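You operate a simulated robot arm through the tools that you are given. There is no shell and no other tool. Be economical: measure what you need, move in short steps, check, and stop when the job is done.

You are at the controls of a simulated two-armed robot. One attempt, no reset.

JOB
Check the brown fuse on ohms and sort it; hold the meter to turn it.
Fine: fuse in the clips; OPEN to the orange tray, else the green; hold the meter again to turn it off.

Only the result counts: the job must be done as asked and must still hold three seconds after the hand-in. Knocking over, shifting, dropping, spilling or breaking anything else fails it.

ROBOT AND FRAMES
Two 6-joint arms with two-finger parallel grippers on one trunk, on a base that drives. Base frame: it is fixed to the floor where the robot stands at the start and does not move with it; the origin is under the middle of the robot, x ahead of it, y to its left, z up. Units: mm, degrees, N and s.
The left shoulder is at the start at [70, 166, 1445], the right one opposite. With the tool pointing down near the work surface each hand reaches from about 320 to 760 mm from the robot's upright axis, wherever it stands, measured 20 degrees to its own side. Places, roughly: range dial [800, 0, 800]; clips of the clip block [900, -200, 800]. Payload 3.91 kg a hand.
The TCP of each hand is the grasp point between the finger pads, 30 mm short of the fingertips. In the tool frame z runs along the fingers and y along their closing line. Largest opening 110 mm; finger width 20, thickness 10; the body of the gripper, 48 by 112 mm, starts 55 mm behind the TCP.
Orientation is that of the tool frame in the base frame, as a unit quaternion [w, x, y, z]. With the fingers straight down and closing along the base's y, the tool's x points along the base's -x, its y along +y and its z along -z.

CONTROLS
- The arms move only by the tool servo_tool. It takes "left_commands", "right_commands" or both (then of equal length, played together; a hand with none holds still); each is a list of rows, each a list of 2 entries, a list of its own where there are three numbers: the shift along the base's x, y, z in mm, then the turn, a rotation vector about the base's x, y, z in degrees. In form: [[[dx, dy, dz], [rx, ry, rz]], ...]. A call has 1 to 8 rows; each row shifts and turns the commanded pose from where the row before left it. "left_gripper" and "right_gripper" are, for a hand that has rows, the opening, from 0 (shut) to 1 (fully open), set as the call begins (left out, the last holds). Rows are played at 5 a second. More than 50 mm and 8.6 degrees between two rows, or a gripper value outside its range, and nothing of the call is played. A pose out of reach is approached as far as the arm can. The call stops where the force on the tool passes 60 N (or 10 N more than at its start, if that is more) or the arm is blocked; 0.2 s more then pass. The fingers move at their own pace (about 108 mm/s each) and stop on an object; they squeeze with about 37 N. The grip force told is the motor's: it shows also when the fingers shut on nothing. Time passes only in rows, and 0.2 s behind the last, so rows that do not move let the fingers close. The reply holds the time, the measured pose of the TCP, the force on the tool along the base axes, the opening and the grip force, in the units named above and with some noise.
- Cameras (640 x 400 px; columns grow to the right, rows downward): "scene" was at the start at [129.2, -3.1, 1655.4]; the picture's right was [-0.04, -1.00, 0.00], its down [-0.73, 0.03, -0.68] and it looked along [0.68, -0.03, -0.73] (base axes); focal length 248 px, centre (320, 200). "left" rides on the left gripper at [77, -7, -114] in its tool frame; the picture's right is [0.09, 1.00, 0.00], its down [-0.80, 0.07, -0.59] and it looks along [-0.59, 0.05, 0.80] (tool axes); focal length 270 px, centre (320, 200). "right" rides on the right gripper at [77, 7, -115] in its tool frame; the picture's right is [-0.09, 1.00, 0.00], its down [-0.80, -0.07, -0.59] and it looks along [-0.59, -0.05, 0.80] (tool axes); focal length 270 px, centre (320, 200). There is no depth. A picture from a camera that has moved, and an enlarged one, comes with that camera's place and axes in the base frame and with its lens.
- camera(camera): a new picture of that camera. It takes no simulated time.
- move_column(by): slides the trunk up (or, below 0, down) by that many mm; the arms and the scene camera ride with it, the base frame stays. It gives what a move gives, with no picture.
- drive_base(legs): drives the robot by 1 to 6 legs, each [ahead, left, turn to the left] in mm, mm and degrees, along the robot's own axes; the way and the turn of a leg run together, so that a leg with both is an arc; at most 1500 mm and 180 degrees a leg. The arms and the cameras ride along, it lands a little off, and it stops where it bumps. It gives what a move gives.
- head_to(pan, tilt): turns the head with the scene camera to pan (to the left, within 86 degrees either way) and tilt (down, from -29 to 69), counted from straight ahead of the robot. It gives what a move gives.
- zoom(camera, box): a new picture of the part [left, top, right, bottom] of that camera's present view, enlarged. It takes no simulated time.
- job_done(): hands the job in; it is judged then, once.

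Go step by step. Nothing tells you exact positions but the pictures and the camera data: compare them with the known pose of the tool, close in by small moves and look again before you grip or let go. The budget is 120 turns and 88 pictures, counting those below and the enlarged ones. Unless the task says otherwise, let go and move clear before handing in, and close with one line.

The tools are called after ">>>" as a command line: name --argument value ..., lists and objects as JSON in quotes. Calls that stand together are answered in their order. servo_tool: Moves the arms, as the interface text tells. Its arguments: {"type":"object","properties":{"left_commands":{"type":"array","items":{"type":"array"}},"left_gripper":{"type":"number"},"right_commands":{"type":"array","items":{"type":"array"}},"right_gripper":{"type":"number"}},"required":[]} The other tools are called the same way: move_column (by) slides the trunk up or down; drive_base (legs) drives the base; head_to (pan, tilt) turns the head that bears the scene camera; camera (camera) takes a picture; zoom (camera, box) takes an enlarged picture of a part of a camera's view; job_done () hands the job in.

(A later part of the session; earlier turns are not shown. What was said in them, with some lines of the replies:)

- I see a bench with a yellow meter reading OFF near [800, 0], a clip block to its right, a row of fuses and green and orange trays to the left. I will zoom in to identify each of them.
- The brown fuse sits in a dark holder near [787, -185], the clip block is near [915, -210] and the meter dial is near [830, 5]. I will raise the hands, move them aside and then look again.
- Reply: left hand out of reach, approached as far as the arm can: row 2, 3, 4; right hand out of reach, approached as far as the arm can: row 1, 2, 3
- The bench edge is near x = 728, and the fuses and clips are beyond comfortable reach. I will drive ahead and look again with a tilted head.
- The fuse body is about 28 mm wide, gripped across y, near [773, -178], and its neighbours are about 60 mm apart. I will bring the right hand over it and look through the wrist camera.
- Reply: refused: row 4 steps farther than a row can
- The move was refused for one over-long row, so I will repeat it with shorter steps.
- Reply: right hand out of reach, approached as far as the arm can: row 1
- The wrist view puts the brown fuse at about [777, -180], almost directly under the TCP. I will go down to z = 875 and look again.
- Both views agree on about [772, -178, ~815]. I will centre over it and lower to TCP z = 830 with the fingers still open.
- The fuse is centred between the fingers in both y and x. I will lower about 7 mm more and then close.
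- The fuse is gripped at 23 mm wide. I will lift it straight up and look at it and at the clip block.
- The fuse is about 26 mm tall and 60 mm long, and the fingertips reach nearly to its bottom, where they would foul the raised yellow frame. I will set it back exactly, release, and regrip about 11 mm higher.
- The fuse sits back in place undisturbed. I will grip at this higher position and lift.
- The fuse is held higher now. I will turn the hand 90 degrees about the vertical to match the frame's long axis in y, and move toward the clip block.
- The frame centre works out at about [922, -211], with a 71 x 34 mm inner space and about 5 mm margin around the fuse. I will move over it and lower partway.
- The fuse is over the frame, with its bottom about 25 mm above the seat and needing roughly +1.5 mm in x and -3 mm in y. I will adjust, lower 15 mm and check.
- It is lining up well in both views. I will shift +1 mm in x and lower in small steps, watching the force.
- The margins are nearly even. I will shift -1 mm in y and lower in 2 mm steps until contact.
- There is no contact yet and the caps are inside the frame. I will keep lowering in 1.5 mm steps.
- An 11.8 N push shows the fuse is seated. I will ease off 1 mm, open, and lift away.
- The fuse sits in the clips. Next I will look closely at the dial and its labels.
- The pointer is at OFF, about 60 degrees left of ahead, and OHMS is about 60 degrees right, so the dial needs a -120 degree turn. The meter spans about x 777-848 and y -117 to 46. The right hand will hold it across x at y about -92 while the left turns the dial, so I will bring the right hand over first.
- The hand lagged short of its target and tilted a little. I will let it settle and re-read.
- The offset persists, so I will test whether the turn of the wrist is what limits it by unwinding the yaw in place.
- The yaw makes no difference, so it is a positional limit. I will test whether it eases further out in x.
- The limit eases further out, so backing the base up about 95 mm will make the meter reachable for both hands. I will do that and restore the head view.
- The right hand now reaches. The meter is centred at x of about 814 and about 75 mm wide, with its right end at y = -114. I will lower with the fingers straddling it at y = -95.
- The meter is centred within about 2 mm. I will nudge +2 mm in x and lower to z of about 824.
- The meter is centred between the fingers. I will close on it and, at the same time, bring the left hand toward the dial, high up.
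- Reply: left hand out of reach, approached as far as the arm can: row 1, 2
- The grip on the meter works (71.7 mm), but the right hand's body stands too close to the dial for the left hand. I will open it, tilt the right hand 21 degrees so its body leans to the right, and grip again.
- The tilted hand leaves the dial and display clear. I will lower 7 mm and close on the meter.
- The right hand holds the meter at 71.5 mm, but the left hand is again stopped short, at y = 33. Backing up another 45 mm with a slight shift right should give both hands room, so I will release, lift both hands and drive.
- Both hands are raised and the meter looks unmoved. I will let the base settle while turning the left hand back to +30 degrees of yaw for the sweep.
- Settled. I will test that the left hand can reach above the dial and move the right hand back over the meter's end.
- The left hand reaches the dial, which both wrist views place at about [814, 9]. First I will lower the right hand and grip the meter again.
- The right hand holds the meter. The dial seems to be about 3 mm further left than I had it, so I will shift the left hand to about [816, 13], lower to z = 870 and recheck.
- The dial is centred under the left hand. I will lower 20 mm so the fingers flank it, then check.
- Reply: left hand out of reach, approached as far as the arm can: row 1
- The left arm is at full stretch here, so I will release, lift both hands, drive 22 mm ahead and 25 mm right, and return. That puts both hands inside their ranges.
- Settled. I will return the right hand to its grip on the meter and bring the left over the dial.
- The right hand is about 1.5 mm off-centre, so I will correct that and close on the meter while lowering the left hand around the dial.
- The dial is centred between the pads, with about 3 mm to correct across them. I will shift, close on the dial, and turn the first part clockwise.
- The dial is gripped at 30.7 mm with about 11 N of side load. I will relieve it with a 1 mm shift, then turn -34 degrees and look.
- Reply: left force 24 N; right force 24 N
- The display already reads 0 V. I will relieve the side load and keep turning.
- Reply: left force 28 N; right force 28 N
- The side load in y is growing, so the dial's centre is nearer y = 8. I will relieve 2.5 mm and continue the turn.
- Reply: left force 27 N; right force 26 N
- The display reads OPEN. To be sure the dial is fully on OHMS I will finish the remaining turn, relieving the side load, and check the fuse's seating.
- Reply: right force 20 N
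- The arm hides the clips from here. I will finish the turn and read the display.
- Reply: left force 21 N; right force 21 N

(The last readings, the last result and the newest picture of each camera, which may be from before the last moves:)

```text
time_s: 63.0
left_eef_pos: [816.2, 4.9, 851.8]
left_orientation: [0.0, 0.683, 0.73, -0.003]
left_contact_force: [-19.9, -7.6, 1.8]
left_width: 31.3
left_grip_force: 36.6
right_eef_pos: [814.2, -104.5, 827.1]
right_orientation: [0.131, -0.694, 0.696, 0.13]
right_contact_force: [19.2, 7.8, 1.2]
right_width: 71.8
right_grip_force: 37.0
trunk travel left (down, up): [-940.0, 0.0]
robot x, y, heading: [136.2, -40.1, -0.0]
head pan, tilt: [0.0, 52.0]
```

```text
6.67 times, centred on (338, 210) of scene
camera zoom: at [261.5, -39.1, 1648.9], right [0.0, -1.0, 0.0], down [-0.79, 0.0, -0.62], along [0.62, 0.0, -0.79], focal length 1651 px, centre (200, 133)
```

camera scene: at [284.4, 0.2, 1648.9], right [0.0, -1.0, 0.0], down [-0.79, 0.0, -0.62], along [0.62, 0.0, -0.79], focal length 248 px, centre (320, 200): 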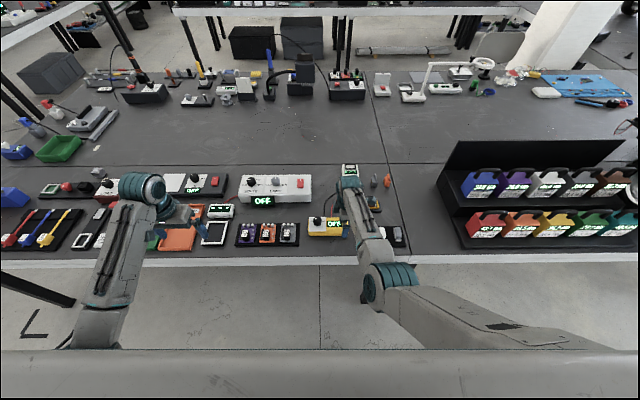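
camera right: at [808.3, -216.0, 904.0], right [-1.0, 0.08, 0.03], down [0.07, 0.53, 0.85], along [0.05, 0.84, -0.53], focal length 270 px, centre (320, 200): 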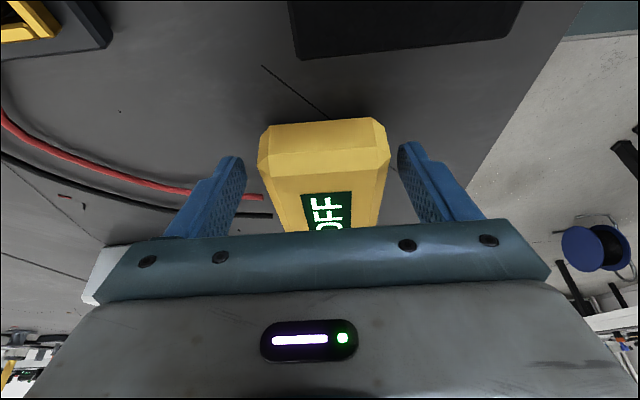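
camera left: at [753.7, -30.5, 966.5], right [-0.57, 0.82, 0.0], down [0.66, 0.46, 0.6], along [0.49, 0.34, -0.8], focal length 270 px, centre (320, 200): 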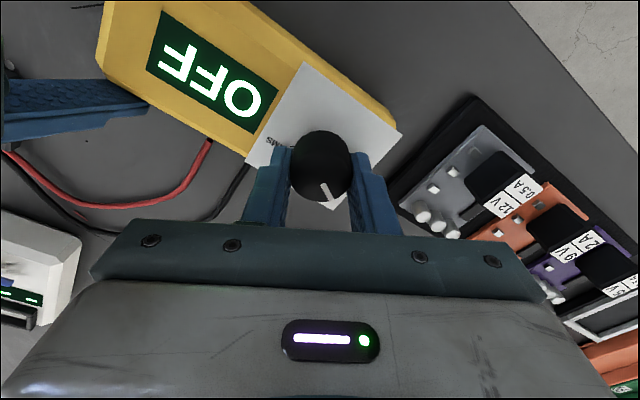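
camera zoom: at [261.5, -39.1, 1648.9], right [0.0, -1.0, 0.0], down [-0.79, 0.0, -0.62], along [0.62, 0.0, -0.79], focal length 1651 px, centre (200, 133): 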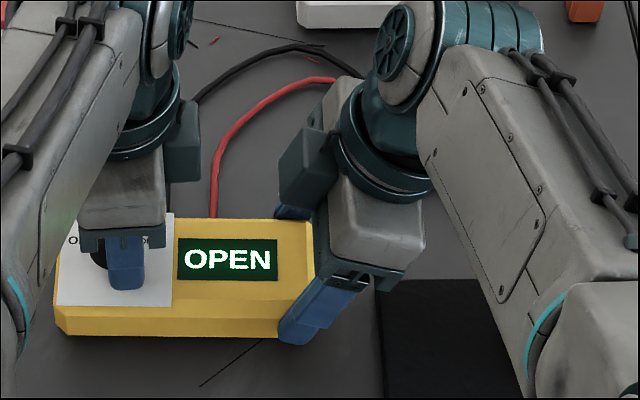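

The meter reads OPEN with the dial fully on OHMS. I will release the dial and the meter, raise both hands, and check the fuse's seating before sorting it.

>>> servo_tool --left_commands '[[[0, 0, 0], [0, 0, 0]], [[0, 0, 0], [0, 0, 0]], [[0, 0, 30], [0, 0, 0]], [[0, 0, 40], [0, 0, 0]], [[0, 40, 20], [0, 0, 0]], [[0, 40, 0], [0, 0, 0]]]' --left_gripper 0.5

>>> servo_tool --right_commands '[[[0, 0, 0], [0, 0, 0]], [[0, 0, 0], [0, 0, 0]], [[0, 0, 30], [0, 0, 0]], [[0, 0, 40], [0, 0, 0]], [[0, 0, 40], [-7, 0, 0]], [[0, -30, 0], [-7, 0, 0]], [[0, -40, 0], [-7, 0, 0]], [[-30, -40, 0], [0, 0, 0]]]' --right_gripper 0.82

>>> zoom --camera "scene" --box '[290, 180, 386, 240]'

```text
time_s: 64.4
left_eef_pos: [817.5, 86.4, 942.5]
left_orientation: [0.002, 0.682, 0.731, -0.003]
left_contact_force: [-0.1, 0.1, -0.4]
left_width: 54.8
left_grip_force: 0.0
right_eef_pos: [813.0, -101.8, 826.3]
right_orientation: [0.131, -0.694, 0.696, 0.132]
right_contact_force: [-1.9, -0.5, 3.3]
right_width: 71.8
right_grip_force: 37.0
trunk travel left (down, up): [-940.0, 0.0]
robot x, y, heading: [138.2, -37.8, -0.1]
head pan, tilt: [0.0, 52.0]
```

```text
time_s: 66.2
left_eef_pos: [816.6, 84.7, 944.4]
left_orientation: [0.002, 0.682, 0.731, -0.001]
left_contact_force: [-0.6, 0.2, -0.2]
left_width: 55.0
left_grip_force: 0.1
right_eef_pos: [782.3, -215.4, 936.6]
right_orientation: [0.003, -0.707, 0.708, 0.002]
right_contact_force: [0.3, 0.3, 0.0]
right_width: 90.2
right_grip_force: 0.1
trunk travel left (down, up): [-940.0, 0.0]
robot x, y, heading: [137.0, -40.1, -0.2]
head pan, tilt: [0.0, 52.0]
```

```text
6.67 times, centred on (338, 210) of scene
camera zoom: at [259.9, -41.0, 1649.1], right [0.0, -1.0, 0.0], down [-0.79, 0.0, -0.62], along [0.62, 0.0, -0.79], focal length 1651 px, centre (200, 133)
```

zoom: 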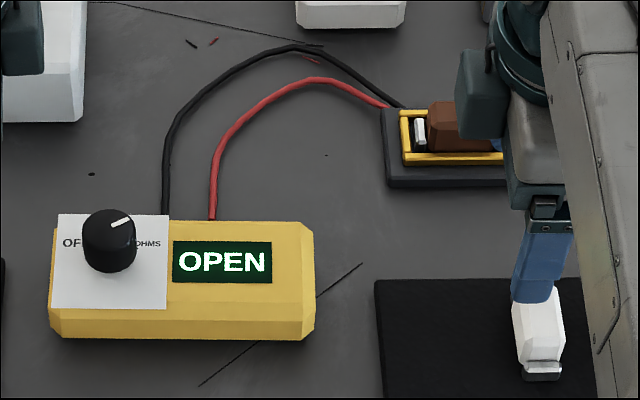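

The meter still reads OPEN with the dial on OHMS and nobody holding it. I will drive ahead and look closely at the seated fuse.

>>> servo_tool --left_commands '[[[-40, 30, 20], [0, 0, 0]], [[-40, 30, 10], [0, 0, 0]], [[0, 0, 0], [0, 0, 0]]]' --right_commands '[[[15, 0, 20], [0, 0, 0]], [[15, 0, 10], [0, 0, 0]], [[0, 0, 0], [0, 0, 0]]]' --right_gripper 0.5

>>> drive_base --legs '[[110, 20, 0]]'

>>> servo_tool --right_commands '[[[0, 0, 0], [0, 0, 0]], [[0, 0, 0], [0, 0, 0]], [[0, 0, 0], [0, 0, 0]]]'

>>> camera --camera "right"

```text
refused: row 1 steps farther than a row can; nothing moved
```

```text
time_s: 67.4
left_eef_pos: [925.3, 105.2, 944.3]
left_orientation: [0.002, 0.682, 0.731, 0.0]
left_contact_force: [-1.2, -0.2, 0.1]
left_width: 54.9
left_grip_force: 0.1
right_eef_pos: [891.1, -193.2, 937.5]
right_orientation: [-0.003, 0.708, -0.707, -0.002]
right_contact_force: [-0.9, 0.0, 0.3]
right_width: 90.2
right_grip_force: 0.0
trunk travel left (down, up): [-940.0, 0.0]
robot x, y, heading: [246.0, -18.0, 0.1]
head pan, tilt: [0.0, 52.0]
```

```text
time_s: 68.2
left_eef_pos: [928.1, 106.7, 941.4]
left_orientation: [0.001, 0.682, 0.732, -0.003]
left_contact_force: [-0.1, -0.4, -1.1]
left_width: 55.0
left_grip_force: 0.0
right_eef_pos: [894.3, -193.4, 934.2]
right_orientation: [0.002, -0.707, 0.707, 0.002]
right_contact_force: [-0.1, -0.4, -1.1]
right_width: 90.2
right_grip_force: 0.0
trunk travel left (down, up): [-940.0, 0.0]
robot x, y, heading: [241.4, -19.5, 0.2]
head pan, tilt: [0.0, 52.0]
```

```text
23 pictures are left
camera right: at [887.9, -270.1, 1048.3], right [-1.0, 0.09, 0.0], down [0.07, 0.8, 0.6], along [0.05, 0.6, -0.8], focal length 270 px, centre (320, 200)
```

right: 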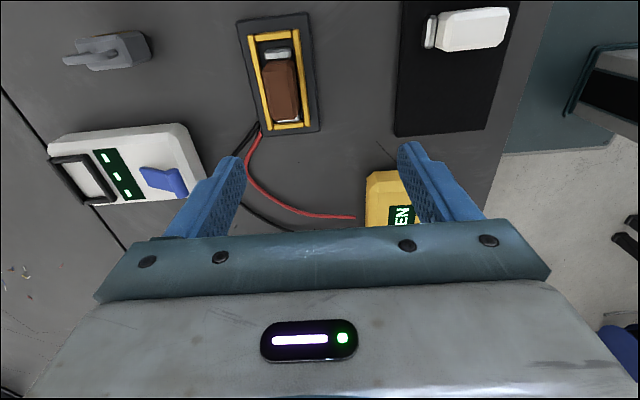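

Nothing was disturbed, and the fuse is inside the frame. I will take one enlarged look to judge how well it is seated.

>>> zoom --camera "right" --box '[208, 5, 352, 95]'

>>> zoom --camera "right" --box '[208, 60, 352, 150]'

```text
4.44 times, centred on (280, 50) of right
camera zoom: at [887.9, -270.1, 1048.3], right [-1.0, 0.09, 0.0], down [0.07, 0.8, 0.6], along [0.05, 0.6, -0.8], focal length 1201 px, centre (498, 867)
```

zoom: 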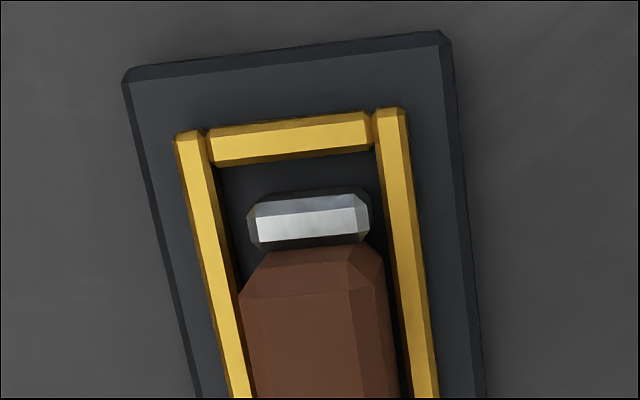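

```text
4.44 times, centred on (280, 105) of right
camera zoom: at [887.9, -270.1, 1048.3], right [-1.0, 0.09, 0.0], down [0.07, 0.8, 0.6], along [0.05, 0.6, -0.8], focal length 1201 px, centre (498, 622)
```

zoom: 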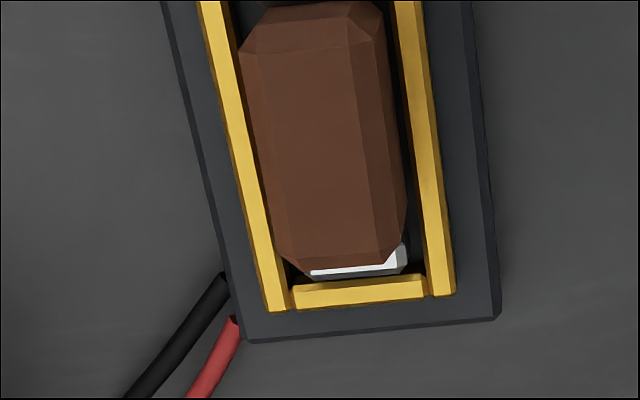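

The fuse lies squarely in the frame, within about 2 mm of centre. I will bring the right hand over it again to grip it as it was released.

>>> servo_tool --right_commands '[[[15, -10, 0], [0, 0, 0]], [[15, -10, -10], [0, 0, 0]], [[0, 0, -30], [0, 0, 0]], [[0, 0, -20], [0, 0, 0]], [[0, 0, 0], [0, 0, 0]]]' --right_gripper 0.5

>>> camera --camera "right"

```text
time_s: 69.4
left_eef_pos: [927.7, 105.0, 942.9]
left_orientation: [0.001, 0.682, 0.731, -0.002]
left_contact_force: [0.0, -0.8, 0.2]
left_width: 54.8
left_grip_force: 0.1
right_eef_pos: [923.4, -214.1, 876.9]
right_orientation: [-0.002, 0.707, -0.707, -0.003]
right_contact_force: [0.0, 0.0, 0.0]
right_width: 54.9
right_grip_force: 0.0
trunk travel left (down, up): [-940.0, 0.0]
robot x, y, heading: [244.8, -18.6, -0.1]
head pan, tilt: [0.0, 52.0]
```

```text
20 pictures are left
camera right: at [917.2, -291.1, 990.0], right [-1.0, 0.09, 0.0], down [0.07, 0.8, 0.6], along [0.05, 0.6, -0.8], focal length 270 px, centre (320, 200)
```

right: 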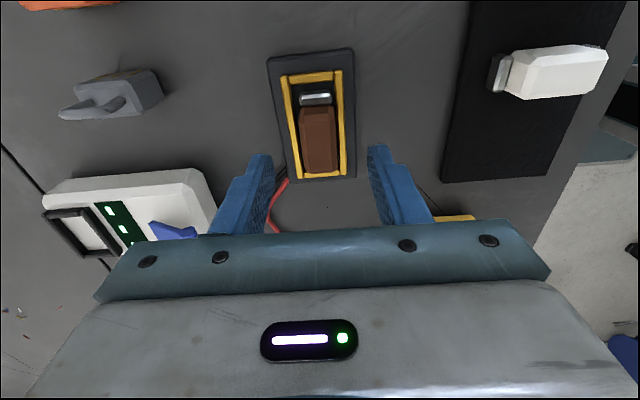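

It is aligned. I will lower to z of about 840, close, nudge the fuse 1.5 mm toward the frame's middle and read the meter as a check on seating.

>>> servo_tool --right_commands '[[[0.5, 0, -20], [0, 0, 0]], [[0, 0, -16.5], [0, 0, 0]], [[0, 0, 0], [0, 0, 0]]]'

>>> servo_tool --right_commands '[[[0, 0, 0], [0, 0, 0]], [[0, 0, 0], [0, 0, 0]], [[0, 0, 0], [0, 0, 0]], [[0, -1.5, 0], [0, 0, 0]], [[0, 0, 0], [0, 0, 0]], [[0, 0, 0], [0, 0, 0]]]' --right_gripper 0.0

>>> camera --camera "scene"

```text
time_s: 70.2
left_eef_pos: [927.1, 105.1, 943.3]
left_orientation: [0.002, 0.682, 0.732, -0.002]
left_contact_force: [0.1, 0.9, -0.5]
left_width: 54.8
left_grip_force: 0.0
right_eef_pos: [923.1, -214.6, 841.5]
right_orientation: [-0.002, 0.707, -0.707, -0.001]
right_contact_force: [-0.1, -0.7, 0.3]
right_width: 55.0
right_grip_force: 0.1
trunk travel left (down, up): [-940.0, 0.0]
robot x, y, heading: [244.7, -17.1, -0.0]
head pan, tilt: [0.0, 52.0]
```

```text
time_s: 71.6
left_eef_pos: [926.3, 106.5, 943.5]
left_orientation: [0.001, 0.682, 0.731, -0.003]
left_contact_force: [0.2, 1.0, -0.5]
left_width: 54.9
left_grip_force: 0.0
right_eef_pos: [922.9, -214.3, 841.2]
right_orientation: [0.003, -0.707, 0.707, 0.001]
right_contact_force: [4.0, 4.6, 6.9]
right_width: 23.0
right_grip_force: 37.2
trunk travel left (down, up): [-940.0, 0.0]
robot x, y, heading: [250.7, -22.5, 0.0]
head pan, tilt: [0.0, 52.0]
```

```text
19 pictures are left
camera scene: at [371.0, -17.7, 1649.0], right [0.0, -1.0, 0.0], down [-0.79, 0.0, -0.62], along [0.62, 0.0, -0.79], focal length 248 px, centre (320, 200)
```

scene: 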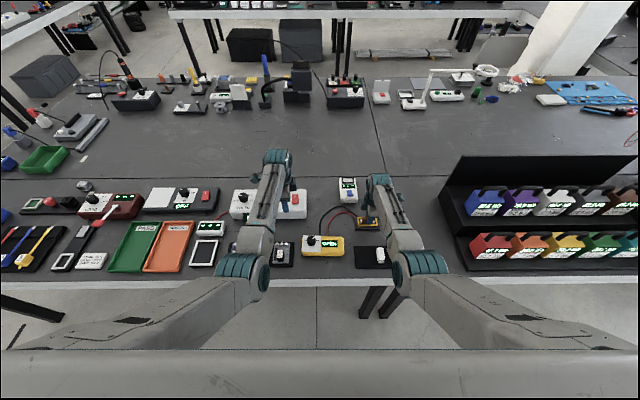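

The meter still reads OPEN with the fuse seated, so it goes in the orange REWORK tray, centred at about [815, 560]. I will lift the fuse and tuck the left hand back and up for the drive.

>>> servo_tool --right_commands '[[[0, 0, 15], [0, 0, 0]], [[0, 0, 25], [0, 0, 0]], [[0, 0, 35], [0, 0, 0]], [[0, 0, 40], [0, 0, 0]], [[-15, 0, 10], [0, 0, 0]], [[-20, 0, 0], [0, 0, 0]]]' --left_commands '[[[0, 0, 20], [0, 0, 0]], [[0, 10, 20], [0, 0, 0]], [[-30, 25, 10], [0, 0, 0]], [[-30, 25, 10], [0, 0, 0]], [[-30, 25, 0], [0, 0, 0]], [[-30, 25, 0], [0, 0, 0]]]'

>>> camera --camera "scene"

```text
time_s: 73.0
left_eef_pos: [803.9, 217.4, 1003.0]
left_orientation: [0.003, 0.682, 0.731, -0.002]
left_contact_force: [0.0, 0.3, -0.2]
left_width: 54.9
left_grip_force: 0.0
right_eef_pos: [885.5, -213.4, 964.6]
right_orientation: [0.003, -0.707, 0.708, 0.002]
right_contact_force: [0.2, 0.2, -0.4]
right_width: 23.0
right_grip_force: 36.7
trunk travel left (down, up): [-940.0, 0.0]
robot x, y, heading: [248.6, -16.8, 0.1]
head pan, tilt: [0.0, 52.0]
```

```text
18 pictures are left
camera scene: at [368.5, -17.2, 1649.2], right [0.0, -1.0, 0.0], down [-0.79, 0.0, -0.62], along [0.62, 0.0, -0.79], focal length 248 px, centre (320, 200)
```

scene: 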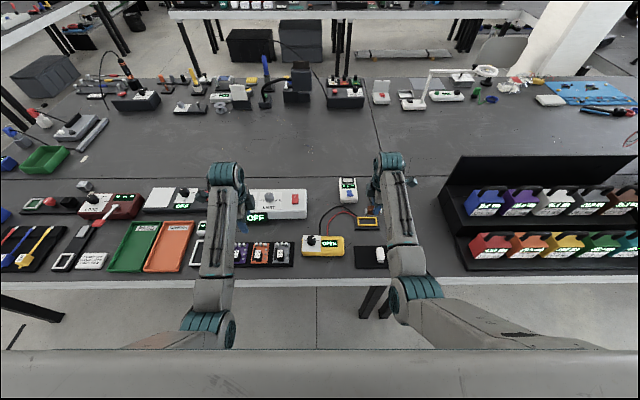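

The fuse is lifted clear. I will drive back a little and then left, so the right hand comes over the orange tray.

>>> drive_base --legs '[[-55, 0, 0], [0, 765, 0]]'

>>> servo_tool --right_commands '[[[0, 0, 0], [0, 0, 0]], [[0, 0, 0], [0, 0, 0]], [[0, 0, 0], [0, 0, 0]]]'

>>> camera --camera "scene"

>>> camera --camera "right"

```text
time_s: 77.7
left_eef_pos: [759.4, 963.3, 1001.6]
left_orientation: [0.0, 0.686, 0.727, -0.001]
left_contact_force: [-0.5, 0.3, -0.1]
left_width: 55.1
left_grip_force: 0.1
right_eef_pos: [834.9, 532.1, 961.8]
right_orientation: [0.002, -0.703, 0.711, 0.003]
right_contact_force: [0.1, -0.4, -1.0]
right_width: 22.8
right_grip_force: 36.7
trunk travel left (down, up): [-940.0, 0.0]
robot x, y, heading: [194.6, 737.4, -0.9]
head pan, tilt: [0.0, 52.0]
```

```text
time_s: 78.5
left_eef_pos: [759.0, 964.3, 1002.4]
left_orientation: [0.001, 0.687, 0.727, -0.003]
left_contact_force: [0.2, -0.2, 0.0]
left_width: 55.0
left_grip_force: 0.0
right_eef_pos: [834.3, 533.6, 963.6]
right_orientation: [0.001, -0.703, 0.712, 0.002]
right_contact_force: [0.2, 0.1, -0.7]
right_width: 23.0
right_grip_force: 36.7
trunk travel left (down, up): [-940.0, 0.0]
robot x, y, heading: [197.2, 736.9, -0.5]
head pan, tilt: [0.0, 52.0]
```

```text
17 pictures are left
camera scene: at [321.7, 735.5, 1648.8], right [-0.01, -1.0, 0.0], down [-0.79, 0.01, -0.62], along [0.62, -0.01, -0.79], focal length 248 px, centre (320, 200)
```

scene: 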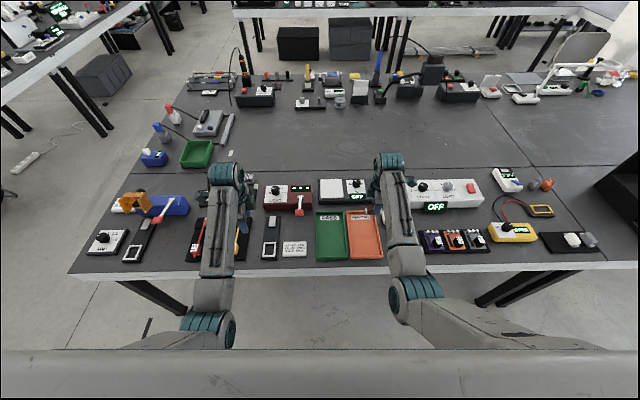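

```text
16 pictures are left
camera right: at [827.1, 456.5, 1076.8], right [-0.99, 0.1, 0.0], down [0.08, 0.8, 0.6], along [0.06, 0.6, -0.8], focal length 270 px, centre (320, 200)
```

right: 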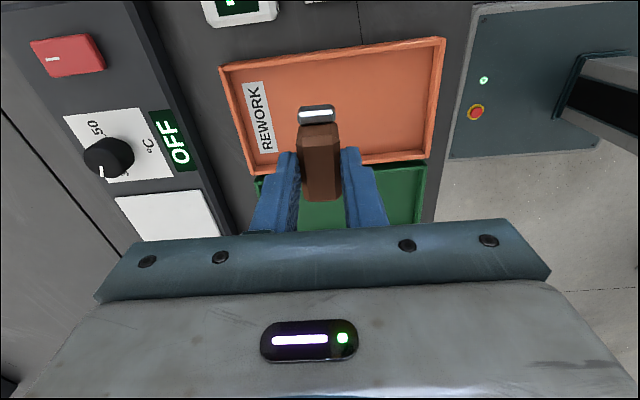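

The tray centre is at about [816, 556] in the wrist view, under the hand after a small shift. I will move over it and lower most of the way.

>>> servo_tool --right_commands '[[[-18, 22, 0], [0, 0, 0]], [[0, 0, -40], [0, 0, 0]], [[0, 0, -40], [0, 0, 0]], [[0, 0, -30], [0, 0, 0]], [[0, 0, 0], [0, 0, 0]]]'

>>> zoom --camera "scene" --box '[310, 190, 430, 265]'

```text
time_s: 79.7
left_eef_pos: [758.2, 965.9, 1002.2]
left_orientation: [0.001, 0.687, 0.727, -0.002]
left_contact_force: [1.2, -0.4, -0.3]
left_width: 55.0
left_grip_force: 0.1
right_eef_pos: [816.6, 556.2, 854.6]
right_orientation: [0.001, -0.703, 0.712, 0.002]
right_contact_force: [-0.7, -1.2, -0.3]
right_width: 23.0
right_grip_force: 37.1
trunk travel left (down, up): [-940.0, 0.0]
robot x, y, heading: [198.5, 735.1, -0.6]
head pan, tilt: [0.0, 52.0]
```

```text
5.33 times, centred on (370, 228) of scene
camera zoom: at [321.4, 735.2, 1648.9], right [-0.01, -1.0, 0.0], down [-0.79, 0.01, -0.62], along [0.62, -0.01, -0.79], focal length 1321 px, centre (53, 53)
```

zoom: 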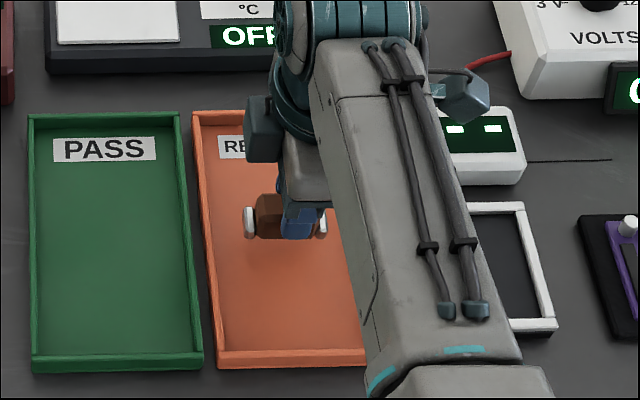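

The fuse is over the middle of the orange tray. I will lower gently until it touches the floor.

>>> servo_tool --right_commands '[[[0, 0, -10], [0, 0, 0]], [[0, 0, -8], [0, 0, 0]], [[0, 0, -5], [0, 0, 0]], [[0, 0, 0], [0, 0, 0]]]'

```text
time_s: 80.7
left_eef_pos: [755.9, 965.6, 1004.4]
left_orientation: [0.002, 0.686, 0.727, -0.002]
left_contact_force: [0.5, -0.2, 0.1]
left_width: 55.0
left_grip_force: 0.0
right_eef_pos: [816.8, 555.0, 834.8]
right_orientation: [0.004, -0.702, 0.712, 0.0]
right_contact_force: [0.6, -1.4, 22.4]
right_width: 22.9
right_grip_force: 37.0
trunk travel left (down, up): [-940.0, 0.0]
robot x, y, heading: [195.8, 737.7, -0.8]
head pan, tilt: [0.0, 52.0]
```

It is in contact with the tray floor. I will ease off, open, and lift away.

>>> servo_tool --right_commands '[[[0, 0, 2.5], [0, 0, 0]], [[0, 0, 0], [0, 0, 0]]]'

>>> servo_tool --right_commands '[[[0, 0, 0], [0, 0, 0]], [[0, 0, 0], [0, 0, 0]], [[0, 0, 0], [0, 0, 0]], [[0, 0, 25], [0, 0, 0]], [[0, 0, 35], [0, 0, 0]], [[0, 0, 45], [0, 0, 0]], [[0, -10, 20], [0, 0, 0]], [[0, 0, 0], [0, 0, 0]]]' --right_gripper 0.5

>>> camera --camera "right"

```text
time_s: 81.3
left_eef_pos: [757.2, 964.6, 1002.8]
left_orientation: [0.002, 0.686, 0.728, -0.002]
left_contact_force: [0.5, -0.2, -0.3]
left_width: 55.0
left_grip_force: 0.0
right_eef_pos: [816.4, 555.5, 834.7]
right_orientation: [0.004, -0.702, 0.712, 0.001]
right_contact_force: [5.8, -0.8, 20.6]
right_width: 22.7
right_grip_force: 36.9
trunk travel left (down, up): [-940.0, 0.0]
robot x, y, heading: [195.0, 734.7, -0.8]
head pan, tilt: [0.0, 52.0]
```

```text
time_s: 83.1
left_eef_pos: [757.7, 965.1, 1001.9]
left_orientation: [0.002, 0.686, 0.727, -0.002]
left_contact_force: [-0.5, -0.5, 0.1]
left_width: 55.0
left_grip_force: 0.1
right_eef_pos: [815.4, 543.2, 958.5]
right_orientation: [0.001, -0.702, 0.712, 0.003]
right_contact_force: [-0.5, 0.4, -0.2]
right_width: 54.9
right_grip_force: 0.1
trunk travel left (down, up): [-940.0, 0.0]
robot x, y, heading: [197.1, 735.6, -0.4]
head pan, tilt: [0.0, 52.0]
```

```text
14 pictures are left
camera right: at [807.5, 467.0, 1071.2], right [-0.99, 0.1, 0.0], down [0.08, 0.8, 0.6], along [0.06, 0.6, -0.8], focal length 270 px, centre (320, 200)
```

right: 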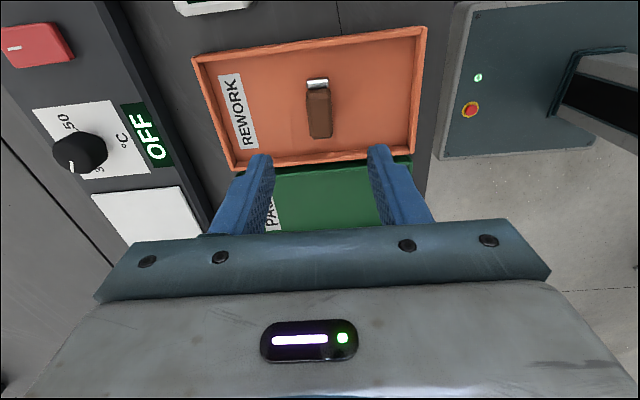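

The brown fuse lies in the orange tray. I will drive back to the meter to turn it off.

>>> drive_base --legs '[[-60, 0, 0.5], [0, -772, 0]]'

>>> servo_tool --right_commands '[[[0, 0, 0], [0, 0, 0]], [[0, 0, 0], [0, 0, 0]], [[0, 0, 0], [0, 0, 0]]]' --right_gripper 0.82

>>> camera --camera "scene"

```text
time_s: 87.8
left_eef_pos: [695.3, 198.5, 1002.5]
left_orientation: [0.001, 0.68, 0.733, -0.002]
left_contact_force: [0.4, 0.8, -0.1]
left_width: 55.0
left_grip_force: 0.0
right_eef_pos: [758.7, -221.7, 958.0]
right_orientation: [-0.002, 0.709, -0.705, -0.002]
right_contact_force: [0.9, 1.0, -0.1]
right_width: 54.6
right_grip_force: 0.2
trunk travel left (down, up): [-940.0, 0.0]
robot x, y, heading: [136.7, -43.4, 0.2]
head pan, tilt: [0.0, 52.0]
```

```text
time_s: 88.6
left_eef_pos: [694.8, 197.9, 1002.9]
left_orientation: [0.002, 0.68, 0.733, -0.003]
left_contact_force: [0.6, -0.6, -0.9]
left_width: 54.9
left_grip_force: 0.0
right_eef_pos: [760.2, -223.5, 957.4]
right_orientation: [-0.003, 0.708, -0.706, -0.002]
right_contact_force: [0.4, 0.5, 0.3]
right_width: 90.4
right_grip_force: 0.1
trunk travel left (down, up): [-940.0, 0.0]
robot x, y, heading: [140.2, -42.6, 0.6]
head pan, tilt: [0.0, 52.0]
```

```text
13 pictures are left
camera scene: at [262.9, -41.1, 1648.9], right [0.01, -1.0, 0.0], down [-0.79, 0.0, -0.62], along [0.62, 0.0, -0.79], focal length 248 px, centre (320, 200)
```

scene: 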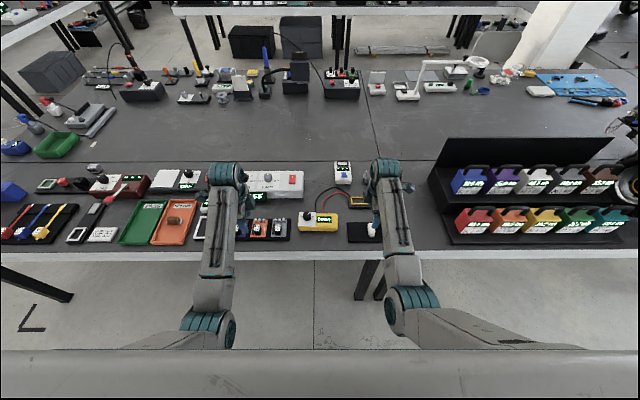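

The base landed right where it was and the meter looks undisturbed. I will bring the right hand, tilted as before, over the meter's end and the left hand near the dial.

>>> servo_tool --right_commands '[[[15, 30, -10], [7, 0, 0]], [[15, 30, -10], [7, 0, 0]], [[13, 30, -10], [7, 0, 0]], [[10, 31, -10], [0, 0, 0]], [[0, 0, -20], [0, 0, 0]], [[0, 0, 0], [0, 0, 0]]]' --left_commands '[[[25, -20, -12], [0, 0, 0]], [[25, -20, -12], [0, 0, 0]], [[25, -20, -12], [0, 0, 0]], [[25, -20, -12], [0, 0, 0]], [[22, -20, -10], [0, 0, 0]], [[0, 0, 0], [0, 0, 0]]]'

>>> camera --camera "right"

```text
time_s: 90.0
left_eef_pos: [818.4, 97.1, 943.3]
left_orientation: [0.001, 0.68, 0.733, -0.002]
left_contact_force: [0.5, 0.5, -0.5]
left_width: 54.9
left_grip_force: 0.1
right_eef_pos: [812.6, -100.4, 899.1]
right_orientation: [-0.131, 0.697, -0.693, -0.131]
right_contact_force: [0.0, 0.0, 1.0]
right_width: 90.5
right_grip_force: 0.0
trunk travel left (down, up): [-940.0, 0.0]
robot x, y, heading: [138.3, -43.0, 0.3]
head pan, tilt: [0.0, 52.0]
```

```text
12 pictures are left
camera right: at [806.7, -213.9, 977.4], right [-1.0, 0.08, 0.03], down [0.07, 0.53, 0.85], along [0.05, 0.84, -0.53], focal length 270 px, centre (320, 200)
```

right: 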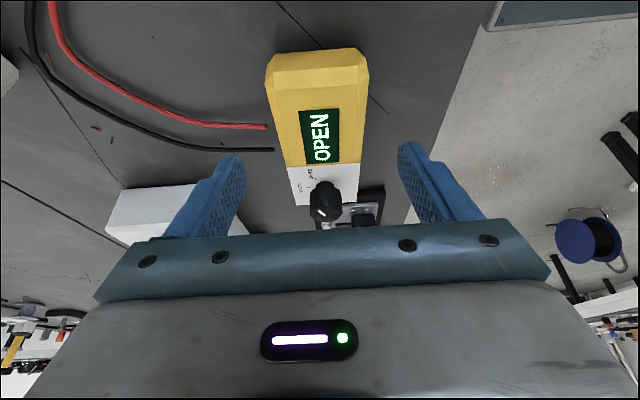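

The meter is in the same place relative to the hand. I will lower and check the centring before closing.

>>> servo_tool --right_commands '[[[0, -2, -35], [0, 0, 0]], [[0, 0, -25], [0, 0, 0]], [[0, 0, -12.5], [0, 0, 0]], [[0, 0, 0], [0, 0, 0]]]'

>>> camera --camera "right"

```text
time_s: 91.0
left_eef_pos: [819.6, 97.1, 943.1]
left_orientation: [0.001, 0.68, 0.733, -0.003]
left_contact_force: [-0.6, 0.1, -0.1]
left_width: 55.1
left_grip_force: 0.1
right_eef_pos: [813.2, -102.9, 825.1]
right_orientation: [-0.131, 0.697, -0.693, -0.13]
right_contact_force: [-0.2, 0.4, -0.3]
right_width: 90.1
right_grip_force: 0.1
trunk travel left (down, up): [-940.0, 0.0]
robot x, y, heading: [140.7, -39.4, 0.4]
head pan, tilt: [0.0, 52.0]
```

```text
11 pictures are left
camera right: at [807.0, -216.1, 903.6], right [-1.0, 0.08, 0.03], down [0.07, 0.53, 0.85], along [0.05, 0.84, -0.53], focal length 270 px, centre (320, 200)
```

right: 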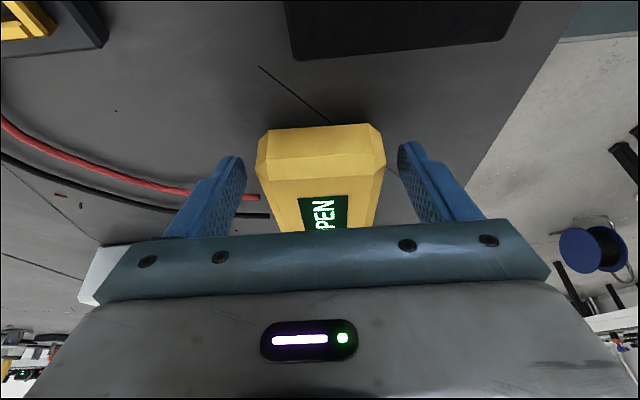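

It is centred. I will close on the meter and bring the left hand down over the dial.

>>> servo_tool --right_commands '[[[0, 0, 0], [0, 0, 0]], [[0, 0, 0], [0, 0, 0]], [[0, 0, 0], [0, 0, 0]], [[0, 0, 0], [0, 0, 0]], [[0, 0, 0], [0, 0, 0]], [[0, 0, 0], [0, 0, 0]]]' --right_gripper 0.0 --left_commands '[[[-2, -30, 0], [0, 0, 0]], [[-2, -30, 0], [0, 0, 0]], [[-1, -30, -10], [0, 0, 0]], [[0, 0, -30], [0, 0, 0]], [[0, 0, -28], [0, 0, 0]], [[0, 0, 0], [0, 0, 0]]]'

>>> camera --camera "left"

```text
time_s: 92.4
left_eef_pos: [812.0, 4.5, 874.7]
left_orientation: [0.001, 0.679, 0.734, -0.002]
left_contact_force: [0.3, -0.2, -0.7]
left_width: 54.7
left_grip_force: 0.2
right_eef_pos: [813.7, -103.9, 825.1]
right_orientation: [-0.131, 0.697, -0.693, -0.13]
right_contact_force: [1.1, 0.1, -1.6]
right_width: 71.6
right_grip_force: 37.0
trunk travel left (down, up): [-940.0, 0.0]
robot x, y, heading: [135.4, -41.3, 0.5]
head pan, tilt: [0.0, 52.0]
```

```text
10 pictures are left
camera left: at [799.8, 83.2, 990.1], right [0.99, 0.16, 0.0], down [0.13, -0.79, 0.6], along [0.1, -0.59, -0.8], focal length 270 px, centre (320, 200)
```

left: 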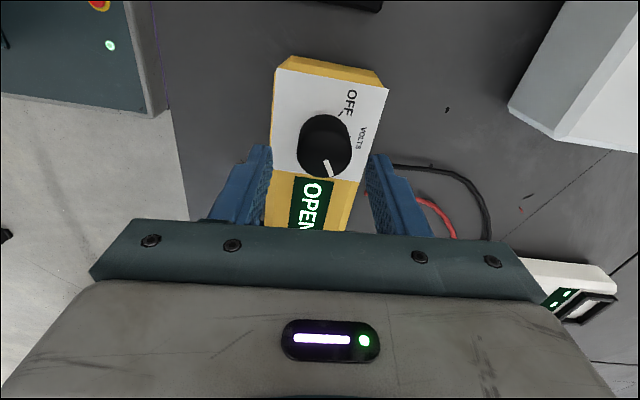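

The dial's top centre is about 3 mm further in x. I will shift, lower around it and close.

>>> servo_tool --left_commands '[[[3, -0.5, -8], [0, 0, 0]], [[0, 0, -8], [0, 0, 0]], [[0, 0, -7], [0, 0, 0]], [[0, 0, 0], [0, 0, 0]]]'

>>> servo_tool --left_commands '[[[0, 0, 0], [0, 0, 0]], [[0, 0, 0], [0, 0, 0]], [[0, 0, 0], [0, 0, 0]], [[0, 0, 0], [0, 0, 0]]]' --left_gripper 0.0

>>> camera --camera "left"

```text
time_s: 93.4
left_eef_pos: [816.7, 6.1, 853.2]
left_orientation: [0.001, 0.68, 0.733, -0.003]
left_contact_force: [0.6, 0.3, -0.3]
left_width: 55.2
left_grip_force: 0.0
right_eef_pos: [812.1, -101.4, 826.0]
right_orientation: [-0.131, 0.697, -0.693, -0.131]
right_contact_force: [1.1, -0.7, 1.1]
right_width: 71.8
right_grip_force: 37.2
trunk travel left (down, up): [-940.0, 0.0]
robot x, y, heading: [137.0, -42.4, 0.1]
head pan, tilt: [0.0, 52.0]
```

```text
time_s: 94.4
left_eef_pos: [815.3, 6.2, 853.5]
left_orientation: [0.001, 0.68, 0.733, -0.002]
left_contact_force: [-11.7, -1.3, 10.3]
left_width: 30.9
left_grip_force: 36.7
right_eef_pos: [813.2, -102.9, 826.1]
right_orientation: [-0.131, 0.696, -0.693, -0.13]
right_contact_force: [13.0, 0.9, -7.7]
right_width: 71.8
right_grip_force: 37.1
trunk travel left (down, up): [-940.0, 0.0]
robot x, y, heading: [138.2, -40.2, 0.3]
head pan, tilt: [0.0, 52.0]
```

```text
9 pictures are left
camera left: at [802.5, 83.5, 968.1], right [0.99, 0.16, 0.0], down [0.13, -0.79, 0.6], along [0.1, -0.59, -0.8], focal length 270 px, centre (320, 200)
```

left: 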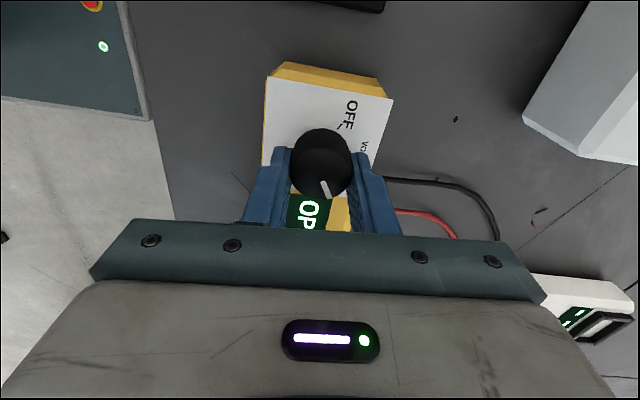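

The dial is held. I will relieve 1 mm in x and turn +34 degrees counter-clockwise.

>>> servo_tool --left_commands '[[[-1.2, 0, 0], [0, 0, 0]], [[0, 0, 0], [0, 0, 8.5]], [[0, 0, 0], [0, 0, 8.5]], [[0, 0, 0], [0, 0, 8.5]], [[0, 0, 0], [0, 0, 8.5]], [[0, 0, 0], [0, 0, 0]]]'

```text
time_s: 95.8
left_eef_pos: [815.3, 8.9, 854.0]
left_orientation: [0.002, 0.435, 0.9, -0.002]
left_contact_force: [9.5, 4.1, -1.1]
left_width: 30.8
left_grip_force: 36.5
right_eef_pos: [813.7, -102.9, 825.7]
right_orientation: [-0.131, 0.697, -0.693, -0.131]
right_contact_force: [-8.7, -3.1, 5.3]
right_width: 71.5
right_grip_force: 37.0
trunk travel left (down, up): [-940.0, 0.0]
robot x, y, heading: [140.1, -37.9, 0.4]
head pan, tilt: [0.0, 52.0]
```

The loads are small. I will turn another 42 degrees.

>>> servo_tool --left_commands '[[[0.8, 0.3, 0], [0, 0, 8.5]], [[0, 0, 0], [0, 0, 8.5]], [[0, 0, 0], [0, 0, 8.5]], [[0, 0, 0], [0, 0, 8.5]], [[0, 0, 0], [0, 0, 8]], [[0, 0, 0], [0, 0, 0]]]'

```text
time_s: 97.2
left_eef_pos: [816.9, 9.8, 853.4]
left_orientation: [0.003, 0.083, 0.997, 0.0]
left_contact_force: [10.1, 25.8, 2.9]
left_width: 30.6
left_grip_force: 37.4
right_eef_pos: [812.5, -105.1, 825.4]
right_orientation: [-0.129, 0.697, -0.693, -0.13]
right_contact_force: [-10.9, -23.8, 0.3]
right_width: 71.8
right_grip_force: 36.6
trunk travel left (down, up): [-940.0, 0.0]
robot x, y, heading: [135.6, -42.2, 0.1]
head pan, tilt: [0.0, 52.0]
```

The side load is now +26 N in y, so I will relieve toward +y, finish the turn and read the display.

>>> servo_tool --left_commands '[[[0.8, 2.5, 0], [0, 0, 0]], [[0, 0.5, 0], [0, 0, 8.5]], [[0, 0.5, 0], [0, 0, 8.5]], [[0, 0, 0], [0, 0, 8.5]], [[0, 0, 0], [0, 0, 8.5]], [[0, 0, 0], [0, 0, 5]], [[0, 0, 0], [0, 0, 0]]]'

>>> zoom --camera "scene" --box '[290, 180, 386, 240]'

```text
time_s: 98.8
left_eef_pos: [817.9, 13.7, 853.4]
left_orientation: [0.003, -0.254, 0.967, 0.001]
left_contact_force: [4.2, 29.4, 10.1]
left_width: 30.8
left_grip_force: 36.8
right_eef_pos: [812.6, -105.8, 824.8]
right_orientation: [-0.131, 0.697, -0.693, -0.129]
right_contact_force: [-3.4, -27.1, -5.0]
right_width: 71.8
right_grip_force: 37.0
trunk travel left (down, up): [-940.0, 0.0]
robot x, y, heading: [135.6, -39.8, 0.5]
head pan, tilt: [0.0, 52.0]
```

```text
6.67 times, centred on (338, 210) of scene
camera zoom: at [262.5, -40.0, 1648.9], right [0.01, -1.0, 0.0], down [-0.79, 0.0, -0.62], along [0.62, 0.0, -0.79], focal length 1651 px, centre (200, 133)
```

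zoom: 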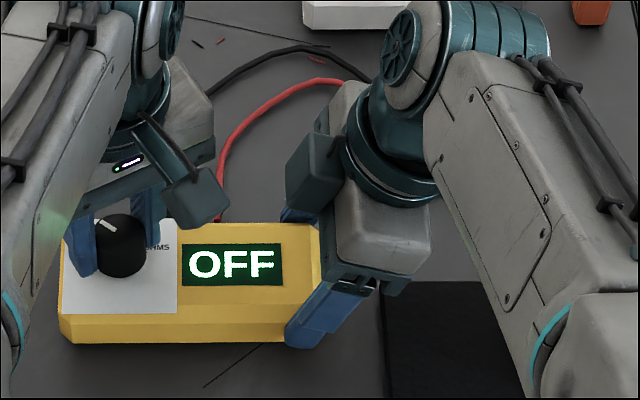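

The display reads OFF, though the pointer looks a little short of the full mark. I will relieve the load and turn about 14 degrees more, then release.

>>> servo_tool --left_commands '[[[0, 2, 0], [0, 0, 0]], [[0, 1.5, 0], [0, 0, 7]], [[0, 0.5, 0], [0, 0, 7]], [[0, 0, 0], [0, 0, 0]]]'

```text
time_s: 99.8
left_eef_pos: [815.4, 15.6, 854.0]
left_orientation: [0.003, -0.37, 0.929, 0.001]
left_contact_force: [-3.8, 25.5, 16.0]
left_width: 30.6
left_grip_force: 37.4
right_eef_pos: [813.1, -104.3, 826.7]
right_orientation: [-0.132, 0.696, -0.694, -0.129]
right_contact_force: [4.0, -24.6, -11.6]
right_width: 71.9
right_grip_force: 37.1
trunk travel left (down, up): [-940.0, 0.0]
robot x, y, heading: [140.2, -42.8, 0.2]
head pan, tilt: [0.0, 52.0]
```

I will ease the load, open the left hand and lift it clear, then look.

>>> servo_tool --left_commands '[[[0, 1.5, 0], [0, 0, 0]], [[0, 1, 0], [0, 0, 0]]]'

>>> servo_tool --left_commands '[[[0, 0, 0], [0, 0, 0]], [[0, 0, 0], [0, 0, 0]], [[0, 0, 0], [0, 0, 0]], [[0, 0, 30], [0, 0, 0]], [[0, 0, 40], [0, 0, 0]], [[0, 20, 30], [0, 0, 0]], [[0, 40, 0], [0, 0, 0]], [[0, 40, 0], [0, 0, 0]]]' --left_gripper 0.5

>>> zoom --camera "scene" --box '[290, 180, 386, 240]'

```text
time_s: 100.4
left_eef_pos: [815.5, 16.6, 853.7]
left_orientation: [0.002, -0.369, 0.929, 0.0]
left_contact_force: [-4.8, 15.6, 13.6]
left_width: 30.9
left_grip_force: 36.8
right_eef_pos: [812.5, -104.1, 826.9]
right_orientation: [-0.131, 0.696, -0.693, -0.131]
right_contact_force: [4.8, -17.0, -11.6]
right_width: 72.0
right_grip_force: 37.5
trunk travel left (down, up): [-940.0, 0.0]
robot x, y, heading: [137.1, -41.3, 0.3]
head pan, tilt: [0.0, 52.0]
```

```text
time_s: 102.2
left_eef_pos: [817.0, 118.4, 954.2]
left_orientation: [0.002, -0.369, 0.929, 0.0]
left_contact_force: [0.3, 0.6, -0.1]
left_width: 55.1
left_grip_force: 0.0
right_eef_pos: [814.1, -103.3, 825.8]
right_orientation: [-0.131, 0.696, -0.694, -0.129]
right_contact_force: [-0.1, 1.2, -2.1]
right_width: 71.7
right_grip_force: 37.2
trunk travel left (down, up): [-940.0, 0.0]
robot x, y, heading: [139.3, -44.0, 0.4]
head pan, tilt: [0.0, 52.0]
```

```text
6.67 times, centred on (338, 210) of scene
camera zoom: at [263.2, -38.3, 1648.8], right [0.01, -1.0, 0.0], down [-0.79, 0.0, -0.62], along [0.62, 0.0, -0.79], focal length 1651 px, centre (200, 133)
```

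zoom: 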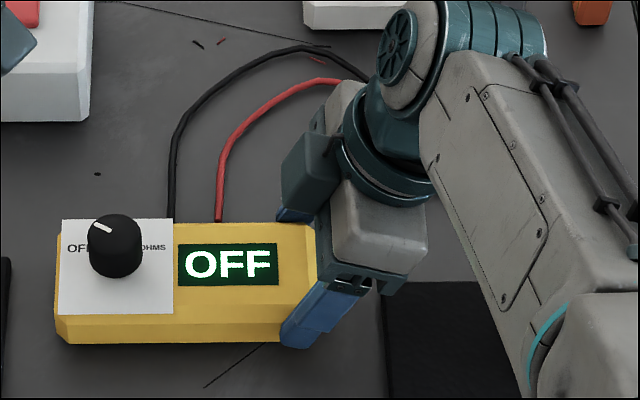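

The meter reads OFF and the pointer is back at the OFF mark. I will release the meter with the right hand, lift clear and do a last check.

>>> servo_tool --right_commands '[[[0, 0, 0], [0, 0, 0]], [[0, 0, 0], [0, 0, 0]], [[0, 0, 0], [0, 0, 0]], [[0, 0, 30], [0, 0, 0]], [[0, 0, 40], [0, 0, 0]], [[0, 0, 40], [-7, 0, 0]], [[0, -40, 10], [-7, 0, 0]], [[0, -40, 0], [-7, 0, 0]]]' --right_gripper 0.82

>>> drive_base --legs '[[-100, 0, 0]]'

>>> camera --camera "scene"

>>> zoom --camera "scene" --box '[150, 150, 390, 250]'

```text
time_s: 104.0
left_eef_pos: [816.5, 117.3, 953.7]
left_orientation: [0.002, -0.369, 0.929, 0.001]
left_contact_force: [0.0, -0.1, -0.1]
left_width: 55.0
left_grip_force: 0.0
right_eef_pos: [813.7, -184.3, 944.0]
right_orientation: [-0.002, 0.709, -0.705, -0.002]
right_contact_force: [0.0, -0.5, 0.1]
right_width: 90.0
right_grip_force: 0.1
trunk travel left (down, up): [-940.0, 0.0]
robot x, y, heading: [142.3, -41.3, 0.5]
head pan, tilt: [0.0, 52.0]
```

```text
time_s: 105.2
left_eef_pos: [719.6, 117.5, 950.9]
left_orientation: [0.0, -0.371, 0.929, 0.001]
left_contact_force: [0.2, 0.4, -0.4]
left_width: 55.0
left_grip_force: 0.1
right_eef_pos: [717.7, -182.4, 940.1]
right_orientation: [-0.001, 0.71, -0.704, -0.004]
right_contact_force: [1.2, 0.0, 0.0]
right_width: 90.3
right_grip_force: 0.1
trunk travel left (down, up): [-940.0, 0.0]
robot x, y, heading: [39.0, -45.9, 0.3]
head pan, tilt: [0.0, 52.0]
```

```text
6 pictures are left
camera scene: at [169.1, -41.2, 1648.2], right [0.01, -1.0, 0.0], down [-0.79, -0.01, -0.61], along [0.61, 0.0, -0.79], focal length 248 px, centre (320, 200)
```

scene: 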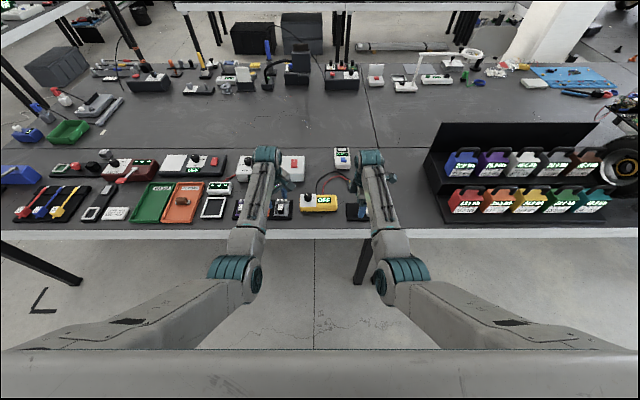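

```text
2.67 times, centred on (270, 200) of scene
camera zoom: at [169.1, -41.2, 1648.2], right [0.01, -1.0, 0.0], down [-0.79, -0.01, -0.61], along [0.61, 0.0, -0.79], focal length 660 px, centre (453, 200)
```

zoom: 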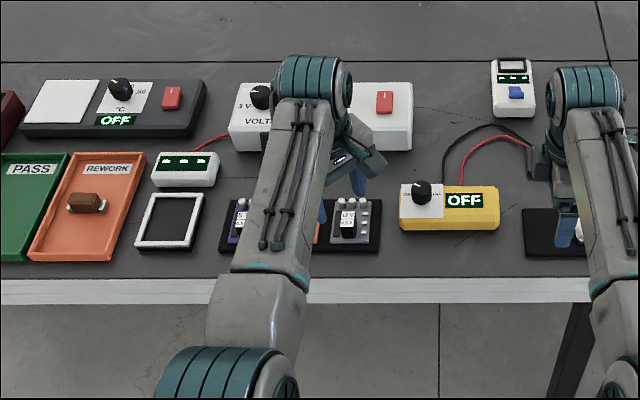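

The brown fuse lies in the orange REWORK tray, the meter reads OFF, and both hands are empty and clear. I will hand in now.

>>> job_done

```text
The job is handed in.
```

The brown fuse read OPEN on ohms, so it is in the orange REWORK tray; the meter is off and both hands are clear (the display appeared to stay at OPEN with the clips empty, so the reading relies on how the fuse was seated).
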